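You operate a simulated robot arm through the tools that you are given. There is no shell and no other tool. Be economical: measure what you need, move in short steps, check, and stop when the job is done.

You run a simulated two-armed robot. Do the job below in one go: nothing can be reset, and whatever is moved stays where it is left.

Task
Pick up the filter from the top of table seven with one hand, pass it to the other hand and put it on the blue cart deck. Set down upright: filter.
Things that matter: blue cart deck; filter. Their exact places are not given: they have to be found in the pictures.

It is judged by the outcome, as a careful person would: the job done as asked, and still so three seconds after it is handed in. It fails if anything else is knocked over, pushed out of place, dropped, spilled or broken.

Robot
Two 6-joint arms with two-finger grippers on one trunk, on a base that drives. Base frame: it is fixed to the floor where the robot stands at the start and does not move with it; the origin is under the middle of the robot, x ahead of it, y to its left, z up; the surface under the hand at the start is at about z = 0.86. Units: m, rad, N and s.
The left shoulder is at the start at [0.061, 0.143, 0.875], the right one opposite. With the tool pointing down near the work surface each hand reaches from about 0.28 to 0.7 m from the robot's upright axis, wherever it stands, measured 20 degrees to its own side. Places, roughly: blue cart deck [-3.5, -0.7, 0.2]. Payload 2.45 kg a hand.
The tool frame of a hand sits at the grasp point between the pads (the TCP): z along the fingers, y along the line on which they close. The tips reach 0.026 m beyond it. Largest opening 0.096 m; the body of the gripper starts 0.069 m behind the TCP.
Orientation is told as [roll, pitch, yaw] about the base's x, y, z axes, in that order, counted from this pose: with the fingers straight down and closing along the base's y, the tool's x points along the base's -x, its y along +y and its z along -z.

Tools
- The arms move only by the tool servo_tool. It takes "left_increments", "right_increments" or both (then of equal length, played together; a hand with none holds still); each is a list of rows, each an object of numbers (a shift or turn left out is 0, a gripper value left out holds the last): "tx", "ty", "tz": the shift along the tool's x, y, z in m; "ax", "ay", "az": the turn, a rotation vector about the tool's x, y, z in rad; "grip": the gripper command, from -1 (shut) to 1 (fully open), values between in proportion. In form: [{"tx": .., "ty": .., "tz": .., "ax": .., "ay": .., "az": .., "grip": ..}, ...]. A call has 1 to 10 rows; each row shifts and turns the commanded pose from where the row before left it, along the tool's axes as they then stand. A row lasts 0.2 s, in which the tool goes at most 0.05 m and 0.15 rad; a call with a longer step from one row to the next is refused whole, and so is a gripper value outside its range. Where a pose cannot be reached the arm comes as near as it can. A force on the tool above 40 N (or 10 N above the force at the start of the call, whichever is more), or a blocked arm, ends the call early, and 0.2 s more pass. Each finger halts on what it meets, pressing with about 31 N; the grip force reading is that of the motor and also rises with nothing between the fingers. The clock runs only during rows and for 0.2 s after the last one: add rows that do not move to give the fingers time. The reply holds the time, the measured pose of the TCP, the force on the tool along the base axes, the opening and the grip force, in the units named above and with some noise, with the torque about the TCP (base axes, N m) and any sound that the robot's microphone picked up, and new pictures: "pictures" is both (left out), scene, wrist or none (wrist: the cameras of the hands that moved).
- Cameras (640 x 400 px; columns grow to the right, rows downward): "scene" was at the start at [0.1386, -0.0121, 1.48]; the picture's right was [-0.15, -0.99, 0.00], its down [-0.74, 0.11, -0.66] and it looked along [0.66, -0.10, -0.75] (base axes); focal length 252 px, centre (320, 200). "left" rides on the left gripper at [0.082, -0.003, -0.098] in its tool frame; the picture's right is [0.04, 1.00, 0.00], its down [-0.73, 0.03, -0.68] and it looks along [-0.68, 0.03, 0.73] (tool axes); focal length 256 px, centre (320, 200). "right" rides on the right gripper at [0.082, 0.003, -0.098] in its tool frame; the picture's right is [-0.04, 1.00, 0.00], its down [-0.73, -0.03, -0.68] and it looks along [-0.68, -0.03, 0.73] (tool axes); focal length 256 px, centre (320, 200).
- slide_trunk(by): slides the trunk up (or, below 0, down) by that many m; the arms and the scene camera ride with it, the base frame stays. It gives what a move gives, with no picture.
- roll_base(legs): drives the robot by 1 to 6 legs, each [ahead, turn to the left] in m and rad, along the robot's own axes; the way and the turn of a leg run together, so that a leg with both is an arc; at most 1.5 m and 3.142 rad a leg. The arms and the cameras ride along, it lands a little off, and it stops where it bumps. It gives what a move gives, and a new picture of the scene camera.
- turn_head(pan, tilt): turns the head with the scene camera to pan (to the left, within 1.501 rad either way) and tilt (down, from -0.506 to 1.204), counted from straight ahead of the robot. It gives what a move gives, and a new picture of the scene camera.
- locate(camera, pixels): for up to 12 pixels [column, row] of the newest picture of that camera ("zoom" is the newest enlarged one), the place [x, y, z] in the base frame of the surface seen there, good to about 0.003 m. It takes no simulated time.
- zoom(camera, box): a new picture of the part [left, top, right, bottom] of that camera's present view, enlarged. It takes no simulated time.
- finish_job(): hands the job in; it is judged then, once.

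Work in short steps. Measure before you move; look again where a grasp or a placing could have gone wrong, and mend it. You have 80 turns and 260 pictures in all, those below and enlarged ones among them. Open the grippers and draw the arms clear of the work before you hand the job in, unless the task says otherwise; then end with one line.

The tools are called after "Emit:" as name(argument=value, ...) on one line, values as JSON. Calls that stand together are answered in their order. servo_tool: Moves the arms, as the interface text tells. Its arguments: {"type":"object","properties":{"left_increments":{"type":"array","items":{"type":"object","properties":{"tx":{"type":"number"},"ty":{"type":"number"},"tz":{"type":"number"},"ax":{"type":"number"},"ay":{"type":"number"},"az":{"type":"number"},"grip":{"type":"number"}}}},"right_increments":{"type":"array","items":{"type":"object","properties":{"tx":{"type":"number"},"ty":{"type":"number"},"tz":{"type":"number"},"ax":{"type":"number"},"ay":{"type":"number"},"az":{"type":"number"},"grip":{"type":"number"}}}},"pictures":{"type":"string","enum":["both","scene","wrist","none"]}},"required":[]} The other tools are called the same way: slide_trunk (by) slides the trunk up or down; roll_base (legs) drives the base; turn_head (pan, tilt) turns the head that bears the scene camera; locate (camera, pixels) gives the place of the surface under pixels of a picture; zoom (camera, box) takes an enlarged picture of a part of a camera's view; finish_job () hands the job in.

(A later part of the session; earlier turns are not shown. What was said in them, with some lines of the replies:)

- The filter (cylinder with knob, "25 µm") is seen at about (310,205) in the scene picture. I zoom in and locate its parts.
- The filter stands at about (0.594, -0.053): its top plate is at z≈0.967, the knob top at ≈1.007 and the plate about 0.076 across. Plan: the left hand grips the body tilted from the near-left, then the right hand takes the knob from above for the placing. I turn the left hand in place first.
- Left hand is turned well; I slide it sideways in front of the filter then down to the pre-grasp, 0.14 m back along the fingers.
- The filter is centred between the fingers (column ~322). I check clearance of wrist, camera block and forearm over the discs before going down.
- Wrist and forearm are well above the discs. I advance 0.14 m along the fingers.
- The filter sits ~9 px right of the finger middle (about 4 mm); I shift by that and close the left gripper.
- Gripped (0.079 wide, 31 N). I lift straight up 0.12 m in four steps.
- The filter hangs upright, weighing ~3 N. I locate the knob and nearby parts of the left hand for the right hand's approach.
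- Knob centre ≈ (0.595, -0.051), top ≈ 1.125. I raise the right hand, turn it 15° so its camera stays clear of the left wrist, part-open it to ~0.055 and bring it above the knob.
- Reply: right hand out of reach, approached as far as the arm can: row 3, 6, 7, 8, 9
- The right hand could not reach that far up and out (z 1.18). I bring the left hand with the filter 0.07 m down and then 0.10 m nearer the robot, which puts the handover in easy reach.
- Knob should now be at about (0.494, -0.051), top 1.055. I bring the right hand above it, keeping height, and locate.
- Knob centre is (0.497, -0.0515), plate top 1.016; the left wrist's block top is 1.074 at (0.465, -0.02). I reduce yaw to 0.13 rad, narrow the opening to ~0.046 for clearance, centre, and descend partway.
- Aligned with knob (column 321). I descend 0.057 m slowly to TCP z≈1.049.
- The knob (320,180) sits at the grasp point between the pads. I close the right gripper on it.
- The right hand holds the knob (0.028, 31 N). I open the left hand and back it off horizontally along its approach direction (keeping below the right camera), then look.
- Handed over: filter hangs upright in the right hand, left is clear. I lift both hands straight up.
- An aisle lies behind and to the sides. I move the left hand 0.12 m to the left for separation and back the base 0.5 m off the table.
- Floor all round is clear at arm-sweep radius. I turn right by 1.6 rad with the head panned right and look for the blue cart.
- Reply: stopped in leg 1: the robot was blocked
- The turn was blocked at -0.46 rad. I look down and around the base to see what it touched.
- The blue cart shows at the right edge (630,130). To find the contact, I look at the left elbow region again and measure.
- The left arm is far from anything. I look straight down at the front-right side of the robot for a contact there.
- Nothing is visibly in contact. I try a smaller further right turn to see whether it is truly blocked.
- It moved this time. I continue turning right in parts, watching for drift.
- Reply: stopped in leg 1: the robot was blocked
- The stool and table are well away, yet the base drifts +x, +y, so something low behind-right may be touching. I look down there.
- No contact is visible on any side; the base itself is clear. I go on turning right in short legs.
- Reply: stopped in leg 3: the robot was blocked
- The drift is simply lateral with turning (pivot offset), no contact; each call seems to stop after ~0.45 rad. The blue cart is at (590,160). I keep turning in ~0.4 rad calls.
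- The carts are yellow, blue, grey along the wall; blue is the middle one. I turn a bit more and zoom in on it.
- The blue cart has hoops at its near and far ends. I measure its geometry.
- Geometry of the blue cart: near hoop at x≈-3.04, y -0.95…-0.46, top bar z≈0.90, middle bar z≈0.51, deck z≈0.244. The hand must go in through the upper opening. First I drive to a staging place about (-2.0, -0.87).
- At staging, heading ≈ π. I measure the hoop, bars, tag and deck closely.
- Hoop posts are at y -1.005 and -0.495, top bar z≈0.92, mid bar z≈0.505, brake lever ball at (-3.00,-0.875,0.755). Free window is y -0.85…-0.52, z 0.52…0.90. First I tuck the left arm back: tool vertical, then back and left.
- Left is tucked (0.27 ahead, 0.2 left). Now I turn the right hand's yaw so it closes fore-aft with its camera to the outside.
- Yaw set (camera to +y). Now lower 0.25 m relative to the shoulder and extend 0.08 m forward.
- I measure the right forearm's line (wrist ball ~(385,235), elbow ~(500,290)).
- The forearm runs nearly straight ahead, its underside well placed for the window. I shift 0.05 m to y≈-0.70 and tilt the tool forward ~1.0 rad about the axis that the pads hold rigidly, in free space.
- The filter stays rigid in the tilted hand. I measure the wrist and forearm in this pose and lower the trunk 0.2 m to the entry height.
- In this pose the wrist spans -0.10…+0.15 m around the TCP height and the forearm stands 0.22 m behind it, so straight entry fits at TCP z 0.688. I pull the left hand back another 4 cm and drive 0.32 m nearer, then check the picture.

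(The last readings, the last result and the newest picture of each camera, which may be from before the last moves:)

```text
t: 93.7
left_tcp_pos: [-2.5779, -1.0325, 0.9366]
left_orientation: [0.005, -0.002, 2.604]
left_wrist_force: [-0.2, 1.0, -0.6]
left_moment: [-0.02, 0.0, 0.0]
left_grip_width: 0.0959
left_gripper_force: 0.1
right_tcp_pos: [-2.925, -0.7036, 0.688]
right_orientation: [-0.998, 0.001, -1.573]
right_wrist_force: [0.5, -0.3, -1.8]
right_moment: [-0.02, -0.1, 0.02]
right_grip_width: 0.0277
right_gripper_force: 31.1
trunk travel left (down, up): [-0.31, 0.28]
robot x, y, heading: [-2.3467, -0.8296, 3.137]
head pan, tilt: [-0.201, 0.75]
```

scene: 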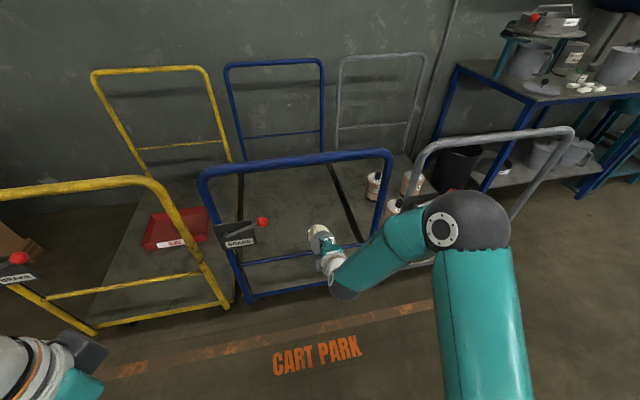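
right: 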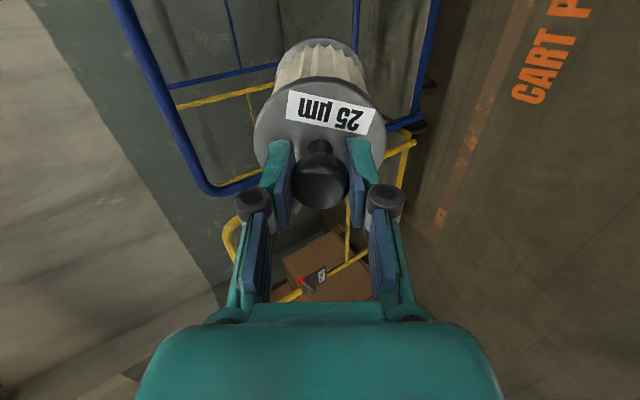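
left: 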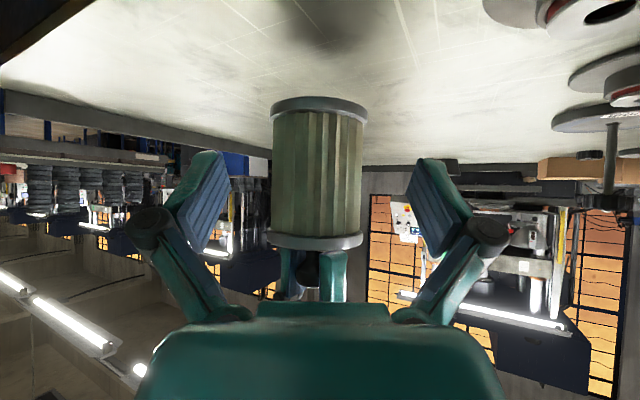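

Entry looks aligned: filter at (318,235) in the blue window. I check the blue hoop again, yellow lever and grey cart's near parts relative to my arms.

Emit:
locate(camera="scene", pixels=[[20, 258], [215, 290], [414, 180], [450, 145], [265, 222], [290, 160], [300, 257], [317, 232], [345, 293], [465, 200], [95, 350], [386, 180]])

Emit:
zoom(camera="scene", box=[200, 130, 540, 340])

```text
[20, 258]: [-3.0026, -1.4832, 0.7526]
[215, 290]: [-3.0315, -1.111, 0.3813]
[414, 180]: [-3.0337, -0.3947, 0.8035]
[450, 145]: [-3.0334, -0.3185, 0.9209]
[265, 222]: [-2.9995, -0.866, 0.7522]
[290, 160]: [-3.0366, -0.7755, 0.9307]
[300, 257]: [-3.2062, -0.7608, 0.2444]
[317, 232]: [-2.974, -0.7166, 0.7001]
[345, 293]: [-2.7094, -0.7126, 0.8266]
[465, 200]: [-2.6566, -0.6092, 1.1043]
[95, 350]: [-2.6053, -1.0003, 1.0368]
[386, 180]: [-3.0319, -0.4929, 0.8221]
```

```text
1.88 times, centred on (370, 235) of scene
```

zoom: 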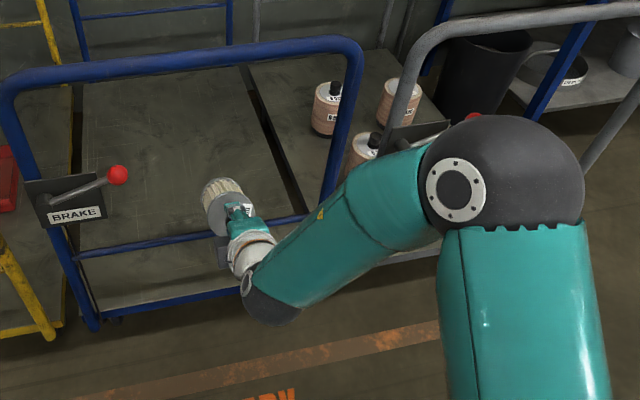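

All clear: camera side at y≈-0.59 vs post at -0.51, lever ball at -0.866. I drive in 0.26 m.

Emit:
roll_base(legs=[[0.15, 0.0], [0.11, 0.0]])

Emit:
zoom(camera="scene", box=[160, 130, 520, 380])

```text
t: 95.8
left_tcp_pos: [-2.8383, -1.031, 0.9359]
left_orientation: [0.003, -0.001, 2.608]
left_wrist_force: [-1.1, -0.6, 1.3]
left_moment: [0.01, -0.01, -0.05]
left_grip_width: 0.096
left_gripper_force: 0.1
right_tcp_pos: [-3.1868, -0.7017, 0.6865]
right_orientation: [-0.998, 0.001, -1.574]
right_wrist_force: [0.1, -0.4, -2.2]
right_moment: [-0.02, -0.15, -0.01]
right_grip_width: 0.0276
right_gripper_force: 31.3
trunk travel left (down, up): [-0.31, 0.28]
robot x, y, heading: [-2.6065, -0.8255, 3.135]
head pan, tilt: [-0.201, 0.75]
```

scene: 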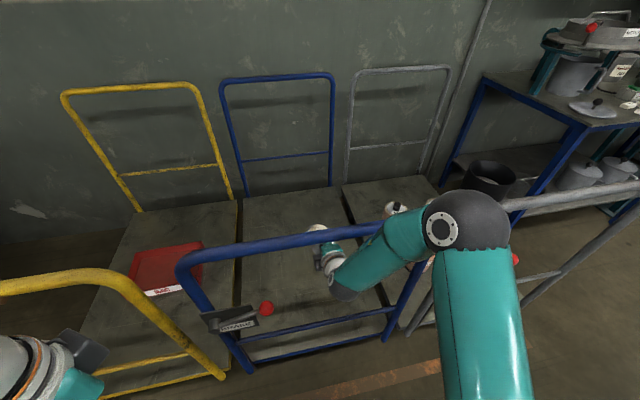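

```text
1.60 times, centred on (340, 255) of scene
```

zoom: 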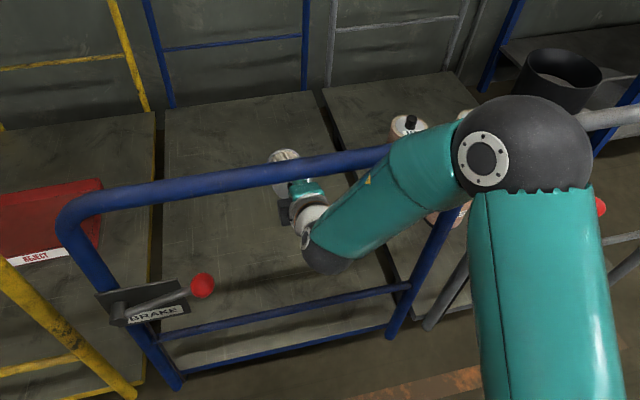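

The hand is through. I check the gap between forearm/elbow front and the top bar before lowering.

Emit:
locate(camera="scene", pixels=[[355, 250], [370, 240], [390, 225], [405, 215], [430, 205], [345, 265], [350, 229], [300, 240], [335, 285], [375, 230]])

Emit:
slide_trunk(by=-0.06)

```text
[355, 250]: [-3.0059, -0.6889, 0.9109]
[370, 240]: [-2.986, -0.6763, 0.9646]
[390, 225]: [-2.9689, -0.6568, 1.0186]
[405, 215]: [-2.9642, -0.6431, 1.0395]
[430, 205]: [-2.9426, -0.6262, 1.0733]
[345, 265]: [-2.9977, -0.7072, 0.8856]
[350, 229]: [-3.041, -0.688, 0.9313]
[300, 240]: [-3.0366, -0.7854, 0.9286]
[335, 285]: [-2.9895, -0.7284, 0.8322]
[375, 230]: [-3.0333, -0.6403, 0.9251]
```

```text
t: 96.8
left_tcp_pos: [-2.8378, -1.0315, 0.8757]
left_orientation: [0.005, -0.001, 2.604]
left_wrist_force: [-0.5, -0.4, -0.2]
left_moment: [0.02, 0.01, 0.02]
left_grip_width: 0.0959
left_gripper_force: 0.0
right_tcp_pos: [-3.1855, -0.7027, 0.6281]
right_orientation: [-0.995, 0.001, -1.574]
right_wrist_force: [-0.3, 1.0, -2.7]
right_moment: [0.01, -0.16, -0.02]
right_grip_width: 0.0276
right_gripper_force: 31.0
trunk travel left (down, up): [-0.25, 0.34]
robot x, y, heading: [-2.6034, -0.8262, 3.134]
head pan, tilt: [-0.201, 0.75]
```

Gap is small but lowering opens it (forearm leans back). No forces. I lower another 0.065 and then start rotating 0.3 rad toward vertical.

Emit:
slide_trunk(by=-0.065)

Emit:
servo_tool(right_increments=[{"ax": -0.1}, {"ax": -0.1}, {"ax": -0.1}, {}])

Emit:
locate(camera="scene", pixels=[[340, 300], [350, 280], [360, 270], [380, 260], [400, 250], [330, 290]])

```text
t: 97.9
left_tcp_pos: [-2.8387, -1.0316, 0.8111]
left_orientation: [0.004, -0.002, 2.606]
left_wrist_force: [0.1, 0.4, -0.6]
left_moment: [-0.02, -0.02, 0.0]
left_grip_width: 0.0959
left_gripper_force: 0.1
right_tcp_pos: [-3.1856, -0.7003, 0.5625]
right_orientation: [-0.996, 0.0, -1.573]
right_wrist_force: [0.8, 0.2, -1.8]
right_moment: [0.02, -0.16, 0.01]
right_grip_width: 0.0277
right_gripper_force: 31.0
trunk travel left (down, up): [-0.185, 0.405]
robot x, y, heading: [-2.6085, -0.8279, 3.138]
head pan, tilt: [-0.201, 0.75]
```

```text
t: 98.9
left_tcp_pos: [-2.8371, -1.0304, 0.8116]
left_orientation: [0.002, -0.003, 2.607]
left_wrist_force: [-1.4, -0.2, -0.2]
left_moment: [0.02, 0.0, 0.02]
left_grip_width: 0.096
left_gripper_force: 0.1
right_tcp_pos: [-3.1863, -0.7012, 0.5632]
right_orientation: [-0.695, -0.002, -1.572]
right_wrist_force: [0.1, 0.4, -3.1]
right_moment: [-0.02, -0.1, 0.04]
right_grip_width: 0.0277
right_gripper_force: 30.6
trunk travel left (down, up): [-0.185, 0.405]
robot x, y, heading: [-2.61, -0.8253, 3.135]
head pan, tilt: [-0.201, 0.75]
```

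scene: 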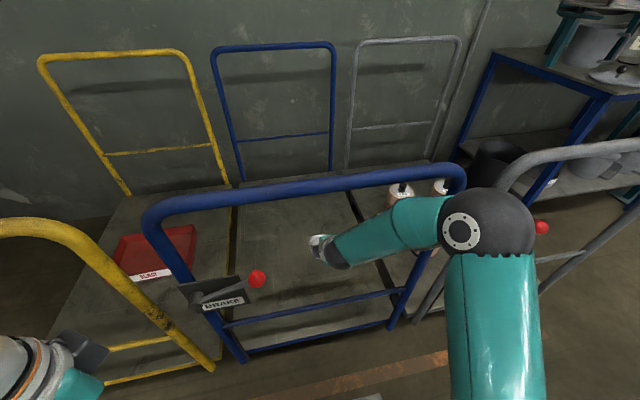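
right: 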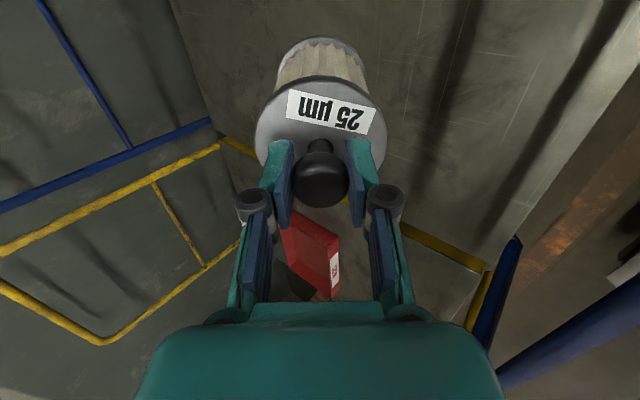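

```text
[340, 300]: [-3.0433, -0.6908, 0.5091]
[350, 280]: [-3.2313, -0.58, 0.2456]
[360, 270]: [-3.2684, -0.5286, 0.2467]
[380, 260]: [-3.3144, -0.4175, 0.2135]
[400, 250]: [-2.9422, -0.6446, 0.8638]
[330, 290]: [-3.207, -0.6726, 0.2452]
```

Going well; θ=0.695. I lower the trunk 0.06 and rotate another 0.33 rad.

Emit:
slide_trunk(by=-0.06)

Emit:
servo_tool(right_increments=[{"ax": -0.11}, {"ax": -0.11}, {"ax": -0.11}, {}], pictures="scene")

Emit:
zoom(camera="scene", box=[220, 130, 540, 350])

```text
t: 99.9
left_tcp_pos: [-2.8386, -1.0316, 0.7522]
left_orientation: [0.004, -0.002, 2.604]
left_wrist_force: [-0.7, -0.6, 0.5]
left_moment: [0.0, 0.07, 0.02]
left_grip_width: 0.0958
left_gripper_force: 0.0
right_tcp_pos: [-3.1856, -0.7031, 0.5041]
right_orientation: [-0.695, 0.001, -1.573]
right_wrist_force: [-0.3, 1.6, -2.2]
right_moment: [0.01, -0.12, 0.02]
right_grip_width: 0.0276
right_gripper_force: 31.0
trunk travel left (down, up): [-0.125, 0.465]
robot x, y, heading: [-2.6104, -0.8274, 3.14]
head pan, tilt: [-0.201, 0.75]
```

```text
t: 100.9
left_tcp_pos: [-2.8389, -1.0318, 0.7523]
left_orientation: [0.005, -0.002, 2.606]
left_wrist_force: [-0.7, -1.0, -0.5]
left_moment: [0.03, -0.04, 0.0]
left_grip_width: 0.0961
left_gripper_force: 0.0
right_tcp_pos: [-3.1856, -0.7023, 0.5024]
right_orientation: [-0.367, 0.002, -1.572]
right_wrist_force: [-0.5, -0.5, -2.7]
right_moment: [0.03, -0.06, 0.01]
right_grip_width: 0.0278
right_gripper_force: 30.8
trunk travel left (down, up): [-0.125, 0.465]
robot x, y, heading: [-2.6053, -0.826, 3.134]
head pan, tilt: [-0.201, 0.75]
```

scene: 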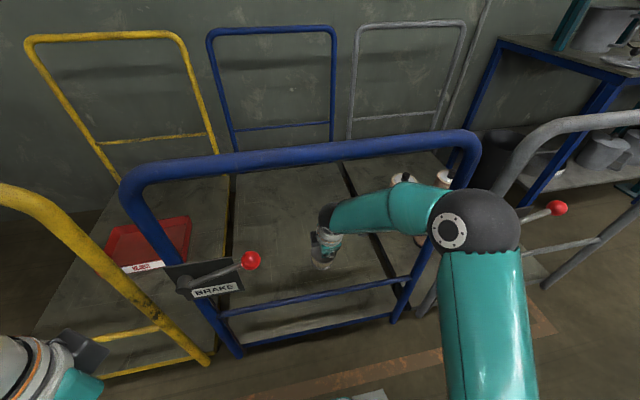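

```text
1.82 times, centred on (380, 240) of scene
```

zoom: 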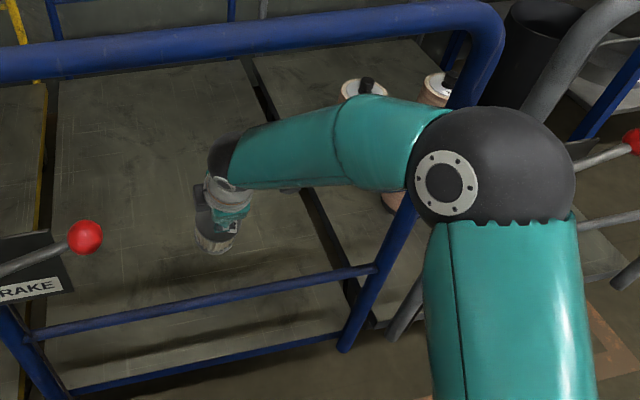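

Fine; θ=0.367. I lower 0.05 more and bring the tool vertical.

Emit:
slide_trunk(by=-0.045)

Emit:
servo_tool(right_increments=[{"ax": -0.12}, {"ax": -0.12}, {"ax": -0.127}, {}])

Emit:
zoom(camera="scene", box=[220, 130, 540, 350])

```text
t: 101.8
left_tcp_pos: [-2.8381, -1.0318, 0.7075]
left_orientation: [0.003, -0.002, 2.606]
left_wrist_force: [-0.2, 0.3, -0.4]
left_moment: [-0.01, 0.03, -0.04]
left_grip_width: 0.096
left_gripper_force: 0.1
right_tcp_pos: [-3.1862, -0.7018, 0.4576]
right_orientation: [-0.367, 0.0, -1.573]
right_wrist_force: [-0.8, 0.2, -2.0]
right_moment: [0.0, -0.06, 0.01]
right_grip_width: 0.0277
right_gripper_force: 30.5
trunk travel left (down, up): [-0.08, 0.51]
robot x, y, heading: [-2.6106, -0.8268, 3.133]
head pan, tilt: [-0.201, 0.75]
```

```text
t: 102.8
left_tcp_pos: [-2.8386, -1.032, 0.7064]
left_orientation: [0.002, -0.001, 2.606]
left_wrist_force: [0.1, -0.2, 0.1]
left_moment: [0.03, 0.02, 0.01]
left_grip_width: 0.0961
left_gripper_force: 0.1
right_tcp_pos: [-3.1853, -0.7021, 0.4578]
right_orientation: [0.002, -0.002, -1.573]
right_wrist_force: [-0.3, -0.3, -2.1]
right_moment: [-0.03, -0.02, 0.01]
right_grip_width: 0.0278
right_gripper_force: 30.5
trunk travel left (down, up): [-0.08, 0.51]
robot x, y, heading: [-2.6103, -0.8267, 3.135]
head pan, tilt: [-0.201, 0.75]
```

scene: 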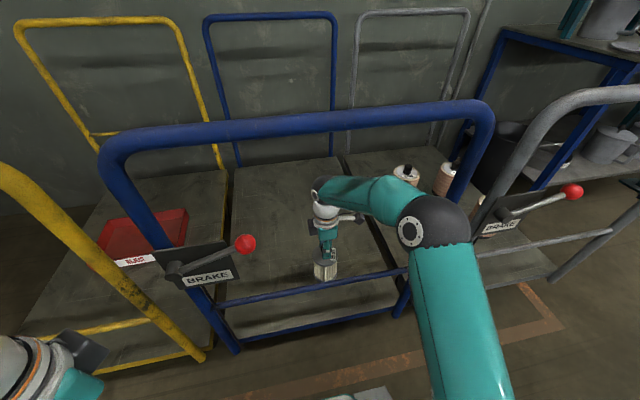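
right: 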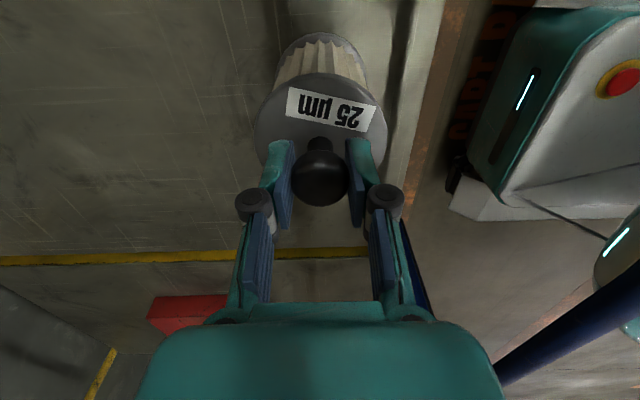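

```text
1.82 times, centred on (380, 240) of scene
```

zoom: 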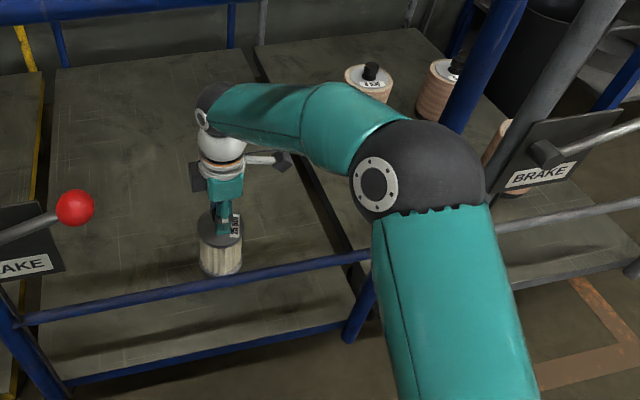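

Filter hangs vertical over the deck near (-3.185,-0.702). I lower the trunk 0.062 and measure the filter's bottom clearance.

Emit:
slide_trunk(by=-0.062)

Emit:
zoom(camera="scene", box=[280, 150, 400, 270])

Emit:
zoom(camera="right", box=[220, 0, 420, 220])

```text
t: 103.8
left_tcp_pos: [-2.838, -1.0316, 0.6435]
left_orientation: [0.003, -0.003, 2.606]
left_wrist_force: [0.2, 0.2, 0.0]
left_moment: [0.04, 0.02, 0.01]
left_grip_width: 0.0959
left_gripper_force: 0.0
right_tcp_pos: [-3.1852, -0.7013, 0.3955]
right_orientation: [0.0, 0.0, -1.573]
right_wrist_force: [-0.4, -0.1, -1.7]
right_moment: [0.03, 0.05, -0.02]
right_grip_width: 0.0277
right_gripper_force: 30.9
trunk travel left (down, up): [-0.018, 0.572]
robot x, y, heading: [-2.6055, -0.8244, 3.135]
head pan, tilt: [-0.201, 0.75]
```

```text
3.33 times, centred on (340, 210) of scene
```

zoom: 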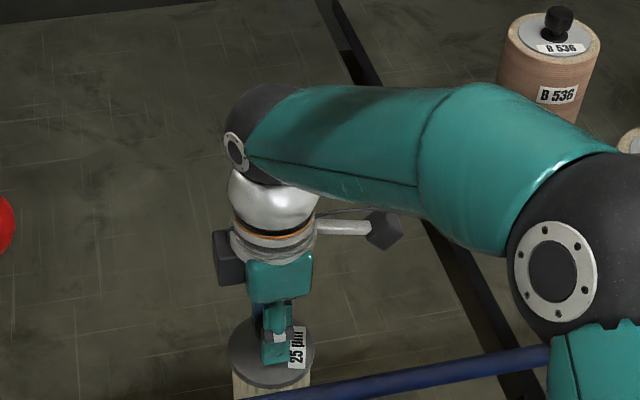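

```text
1.82 times, centred on (320, 110) of right
```

zoom: 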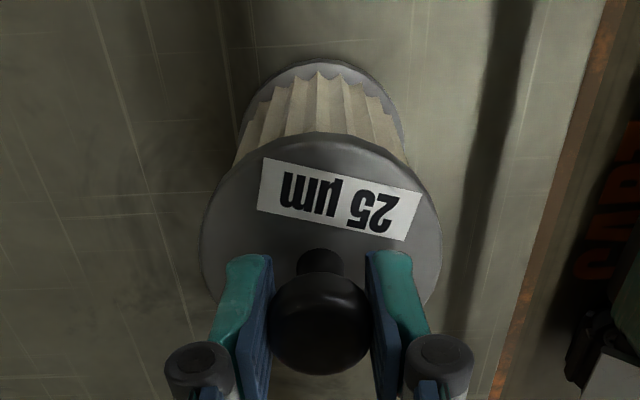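

About 1 cm of clearance remains by calculation. I lower with the arm in small steps, watching the vertical force.

Emit:
servo_tool(right_increments=[{"tz": 0.003}, {"tz": 0.003}, {"tz": 0.002}, {"tz": 0.002}, {}], pictures="wrist")

Emit:
locate(camera="right", pixels=[[320, 34], [295, 48], [350, 48], [320, 20], [270, 110], [370, 110], [318, 90]])

```text
t: 105.0
left_tcp_pos: [-2.8383, -1.0319, 0.6443]
left_orientation: [0.004, -0.003, 2.604]
left_wrist_force: [-0.4, -0.1, 0.0]
left_moment: [0.01, 0.03, -0.01]
left_grip_width: 0.096
left_gripper_force: 0.0
right_tcp_pos: [-3.1859, -0.7024, 0.3856]
right_orientation: [-0.001, 0.0, -1.575]
right_wrist_force: [0.3, 0.3, 1.2]
right_moment: [-0.06, 0.0, 0.0]
right_grip_width: 0.0278
right_gripper_force: 31.3
trunk travel left (down, up): [-0.018, 0.572]
robot x, y, heading: [-2.6059, -0.8246, 3.135]
head pan, tilt: [-0.201, 0.75]
```

right: 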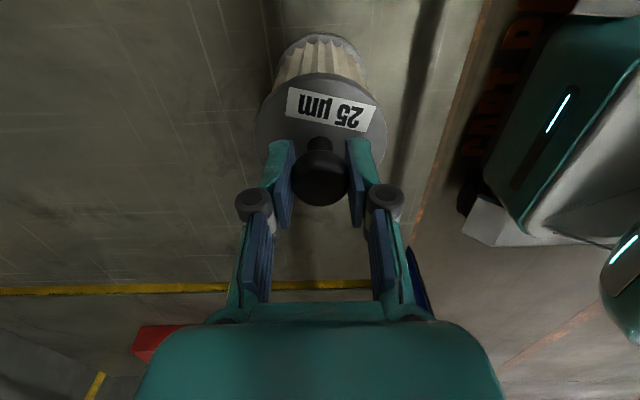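

```text
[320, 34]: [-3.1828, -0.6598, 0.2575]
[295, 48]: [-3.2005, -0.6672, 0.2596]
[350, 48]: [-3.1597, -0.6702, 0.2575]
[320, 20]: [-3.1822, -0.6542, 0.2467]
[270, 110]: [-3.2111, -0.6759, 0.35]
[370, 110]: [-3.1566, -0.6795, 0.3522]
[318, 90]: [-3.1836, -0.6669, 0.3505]
```

Force z rose to +1.2 N: contact beginning. One more 2 mm to confirm.

Emit:
servo_tool(right_increments=[{"tz": 0.0015}, {}], pictures="none")

```text
t: 105.6
left_tcp_pos: [-2.8373, -1.0303, 0.6444]
left_orientation: [0.004, -0.003, 2.606]
left_wrist_force: [-0.8, 0.5, 0.4]
left_moment: [0.01, 0.01, -0.02]
left_grip_width: 0.0961
left_gripper_force: 0.1
right_tcp_pos: [-3.1857, -0.702, 0.3848]
right_orientation: [-0.002, -0.001, -1.575]
right_wrist_force: [3.1, 1.1, 11.7]
right_moment: [-0.33, -0.2, 0.09]
right_grip_width: 0.0279
right_gripper_force: 30.8
trunk travel left (down, up): [-0.018, 0.572]
robot x, y, heading: [-2.6075, -0.8253, 3.142]
head pan, tilt: [-0.201, 0.75]
```

Contact is firm (11.7 N). I back off 1 mm and open the gripper part way (0.06) on the spot.

Emit:
servo_tool(right_increments=[{"tz": -0.001}, {"grip": -0.2}, {"grip": 0.25}, {}, {}])

```text
t: 106.8
left_tcp_pos: [-2.8377, -1.0312, 0.6445]
left_orientation: [0.004, -0.002, 2.606]
left_wrist_force: [0.2, 0.0, -0.2]
left_moment: [0.01, 0.03, 0.0]
left_grip_width: 0.0962
left_gripper_force: 0.1
right_tcp_pos: [-3.1844, -0.703, 0.3846]
right_orientation: [0.0, 0.001, -1.573]
right_wrist_force: [-0.1, 0.4, -0.2]
right_moment: [-0.03, 0.0, -0.02]
right_grip_width: 0.0602
right_gripper_force: 0.1
trunk travel left (down, up): [-0.018, 0.572]
robot x, y, heading: [-2.6057, -0.8278, 3.133]
head pan, tilt: [-0.201, 0.75]
```

scene: 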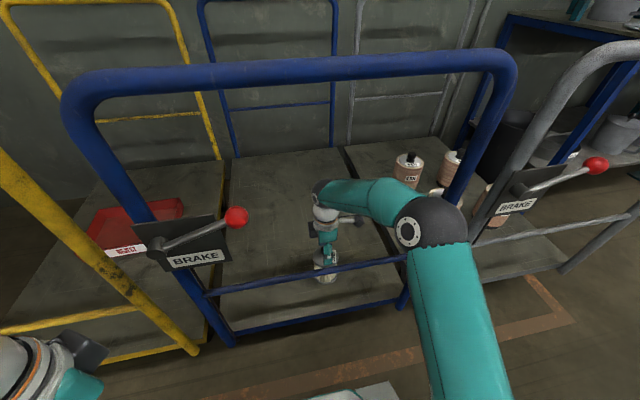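
right: 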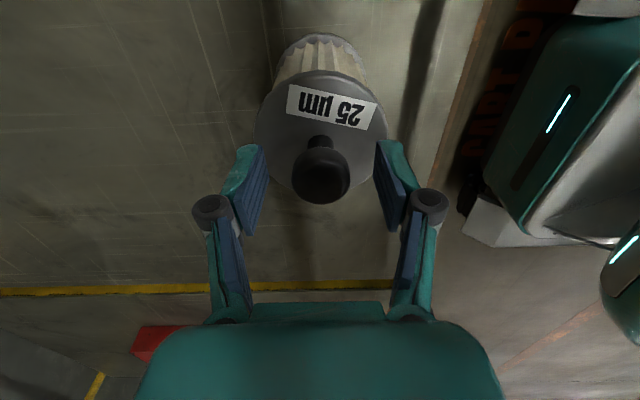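

The filter stands free and upright. I raise the trunk 0.075 straight up, then reverse the path: tilt and raise alternately.

Emit:
slide_trunk(by=0.075)

Emit:
servo_tool(right_increments=[{"ax": 0.12}, {"ax": 0.12}, {"ax": 0.127}, {}])

```text
t: 107.9
left_tcp_pos: [-2.8379, -1.0326, 0.7184]
left_orientation: [0.004, -0.002, 2.607]
left_wrist_force: [-1.0, -0.1, -0.3]
left_moment: [0.03, 0.03, 0.03]
left_grip_width: 0.0958
left_gripper_force: 0.0
right_tcp_pos: [-3.185, -0.7016, 0.4602]
right_orientation: [0.001, 0.0, -1.573]
right_wrist_force: [-0.4, 0.1, 1.3]
right_moment: [0.0, 0.02, -0.01]
right_grip_width: 0.06
right_gripper_force: 0.0
trunk travel left (down, up): [-0.093, 0.497]
robot x, y, heading: [-2.6026, -0.8254, 3.138]
head pan, tilt: [-0.201, 0.75]
```

```text
t: 108.9
left_tcp_pos: [-2.8371, -1.032, 0.7196]
left_orientation: [0.003, -0.003, 2.606]
left_wrist_force: [-0.1, -0.2, -0.1]
left_moment: [0.01, 0.03, 0.01]
left_grip_width: 0.0962
left_gripper_force: 0.0
right_tcp_pos: [-3.1866, -0.7007, 0.4615]
right_orientation: [-0.369, 0.0, -1.573]
right_wrist_force: [0.7, 0.5, 0.2]
right_moment: [0.01, -0.02, 0.0]
right_grip_width: 0.06
right_gripper_force: 0.0
trunk travel left (down, up): [-0.093, 0.497]
robot x, y, heading: [-2.6109, -0.825, 3.135]
head pan, tilt: [-0.201, 0.75]
```

scene: 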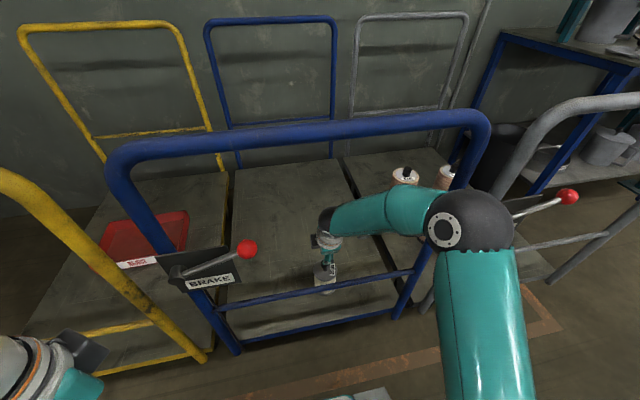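
right: 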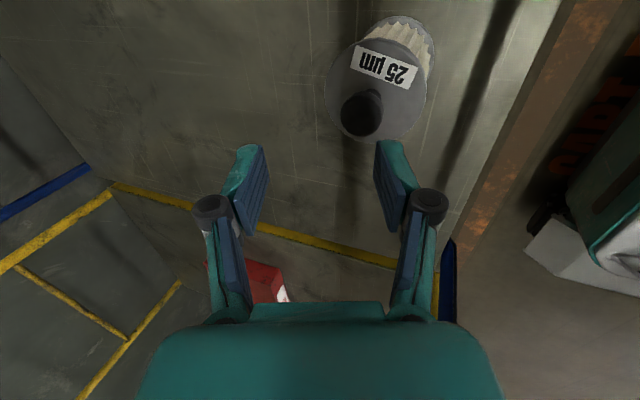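

The filter is standing and left behind cleanly. I continue the reverse path: raise 0.045, tilt to 0.70, raise 0.06, tilt to 1.0.

Emit:
slide_trunk(by=0.045)

Emit:
servo_tool(right_increments=[{"ax": 0.11}, {"ax": 0.11}, {"ax": 0.11}, {}], pictures="none")

Emit:
slide_trunk(by=0.06)

Emit:
servo_tool(right_increments=[{"ax": 0.1}, {"ax": 0.1}, {"ax": 0.1}, {}], pictures="scene")

```text
t: 109.8
left_tcp_pos: [-2.8375, -1.0315, 0.7647]
left_orientation: [0.004, -0.001, 2.606]
left_wrist_force: [-0.2, 0.1, 0.0]
left_moment: [-0.01, -0.01, 0.0]
left_grip_width: 0.0962
left_gripper_force: 0.0
right_tcp_pos: [-3.1859, -0.7015, 0.5047]
right_orientation: [-0.367, 0.0, -1.572]
right_wrist_force: [0.0, 0.5, -0.9]
right_moment: [0.01, -0.01, -0.02]
right_grip_width: 0.0598
right_gripper_force: 0.0
trunk travel left (down, up): [-0.138, 0.452]
robot x, y, heading: [-2.6117, -0.8241, 3.135]
head pan, tilt: [-0.201, 0.75]
```

```text
t: 110.8
left_tcp_pos: [-2.8376, -1.032, 0.7644]
left_orientation: [0.004, -0.003, 2.606]
left_wrist_force: [0.3, -0.1, 0.9]
left_moment: [-0.01, -0.02, 0.0]
left_grip_width: 0.0959
left_gripper_force: 0.1
right_tcp_pos: [-3.186, -0.7013, 0.5062]
right_orientation: [-0.698, -0.002, -1.575]
right_wrist_force: [-0.2, -0.4, 0.0]
right_moment: [0.02, 0.02, 0.0]
right_grip_width: 0.0599
right_gripper_force: 0.1
trunk travel left (down, up): [-0.138, 0.452]
robot x, y, heading: [-2.6086, -0.8258, 3.133]
head pan, tilt: [-0.201, 0.75]
```

```text
t: 111.8
left_tcp_pos: [-2.8378, -1.0312, 0.8246]
left_orientation: [0.002, -0.003, 2.606]
left_wrist_force: [0.5, -0.7, 0.2]
left_moment: [0.01, -0.01, 0.0]
left_grip_width: 0.0959
left_gripper_force: 0.1
right_tcp_pos: [-3.1857, -0.7013, 0.5653]
right_orientation: [-0.696, 0.0, -1.572]
right_wrist_force: [-0.4, 0.5, -0.1]
right_moment: [0.0, 0.04, 0.01]
right_grip_width: 0.0599
right_gripper_force: 0.1
trunk travel left (down, up): [-0.198, 0.392]
robot x, y, heading: [-2.6076, -0.8274, 3.139]
head pan, tilt: [-0.201, 0.75]
```

```text
t: 112.8
left_tcp_pos: [-2.8384, -1.032, 0.8249]
left_orientation: [0.004, -0.002, 2.604]
left_wrist_force: [-0.2, 0.4, -1.0]
left_moment: [0.01, 0.0, 0.02]
left_grip_width: 0.0961
left_gripper_force: 0.1
right_tcp_pos: [-3.1849, -0.7024, 0.5663]
right_orientation: [-0.998, 0.001, -1.571]
right_wrist_force: [0.5, 0.0, 1.2]
right_moment: [-0.02, 0.01, -0.02]
right_grip_width: 0.0601
right_gripper_force: 0.1
trunk travel left (down, up): [-0.198, 0.392]
robot x, y, heading: [-2.6068, -0.8251, 3.134]
head pan, tilt: [-0.201, 0.75]
```

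scene: 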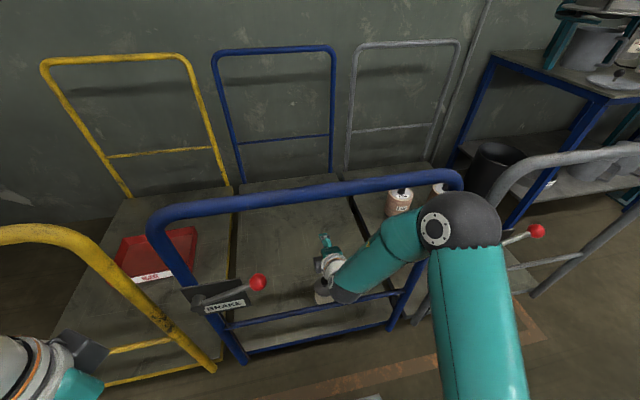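

I raise 0.07 to the middle of the window and back the base out 0.5 m.

Emit:
slide_trunk(by=0.06)

Emit:
roll_base(legs=[[-0.25, 0], [-0.3, 0]])

Emit:
zoom(camera="scene", box=[200, 100, 460, 300])

```text
t: 113.8
left_tcp_pos: [-2.8383, -1.032, 0.8854]
left_orientation: [0.005, -0.002, 2.603]
left_wrist_force: [-0.4, -0.8, -1.1]
left_moment: [0.01, 0.01, 0.0]
left_grip_width: 0.096
left_gripper_force: 0.0
right_tcp_pos: [-3.1854, -0.7012, 0.625]
right_orientation: [-0.998, -0.001, -1.571]
right_wrist_force: [0.2, 0.6, 0.5]
right_moment: [0.0, 0.01, 0.0]
right_grip_width: 0.0601
right_gripper_force: 0.1
trunk travel left (down, up): [-0.258, 0.332]
robot x, y, heading: [-2.6104, -0.825, 3.136]
head pan, tilt: [-0.201, 0.75]
```

```text
t: 117.3
left_tcp_pos: [-2.2882, -1.0353, 0.8855]
left_orientation: [0.004, 0.0, 2.605]
left_wrist_force: [0.5, -0.2, 0.0]
left_moment: [0.01, -0.01, 0.01]
left_grip_width: 0.0961
left_gripper_force: 0.0
right_tcp_pos: [-2.6355, -0.7047, 0.626]
right_orientation: [-0.996, -0.001, -1.572]
right_wrist_force: [-0.8, -0.3, 0.3]
right_moment: [-0.03, -0.02, -0.01]
right_grip_width: 0.0601
right_gripper_force: 0.1
trunk travel left (down, up): [-0.258, 0.332]
robot x, y, heading: [-2.0577, -0.8277, 3.136]
head pan, tilt: [-0.201, 0.75]
```

scene: 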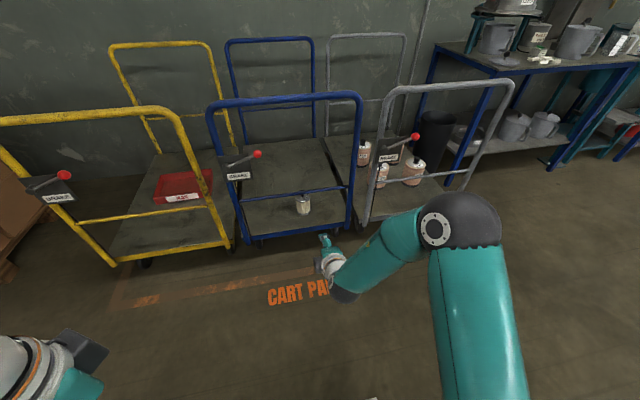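

```text
2.00 times, centred on (330, 200) of scene
```

zoom: 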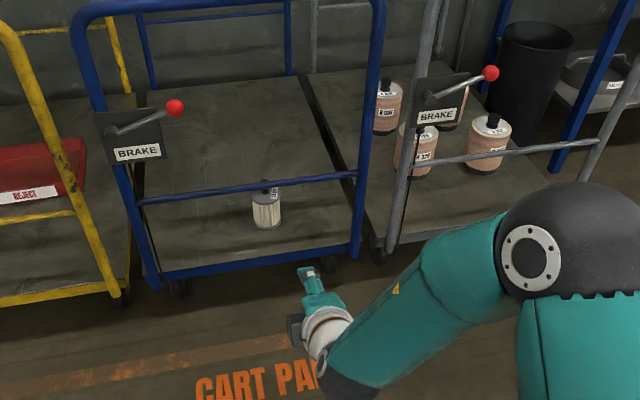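

The filter stands upright on the blue cart deck and nothing around it has moved. I open the right gripper fully and hand in.

Emit:
servo_tool(right_increments=[{"grip": 1}, {}, {}], pictures="none")

Emit:
finish_job()

```text
t: 118.1
left_tcp_pos: [-2.2888, -1.0355, 0.8847]
left_orientation: [0.002, -0.002, 2.606]
left_wrist_force: [-0.2, -0.4, 0.2]
left_moment: [0.01, 0.0, 0.01]
left_grip_width: 0.0961
left_gripper_force: 0.0
right_tcp_pos: [-2.6374, -0.7053, 0.6256]
right_orientation: [-0.996, 0.0, -1.572]
right_wrist_force: [-0.1, 0.1, -0.2]
right_moment: [-0.05, 0.03, 0.02]
right_grip_width: 0.0958
right_gripper_force: 0.1
trunk travel left (down, up): [-0.258, 0.332]
robot x, y, heading: [-2.0562, -0.8288, 3.137]
head pan, tilt: [-0.201, 0.75]
```

```text
The job is handed in.
```

The left hand picked the filter up from table seven and passed it to the right hand, which set it upright on the blue cart deck; both grippers are open and the arms are clear of the cart.
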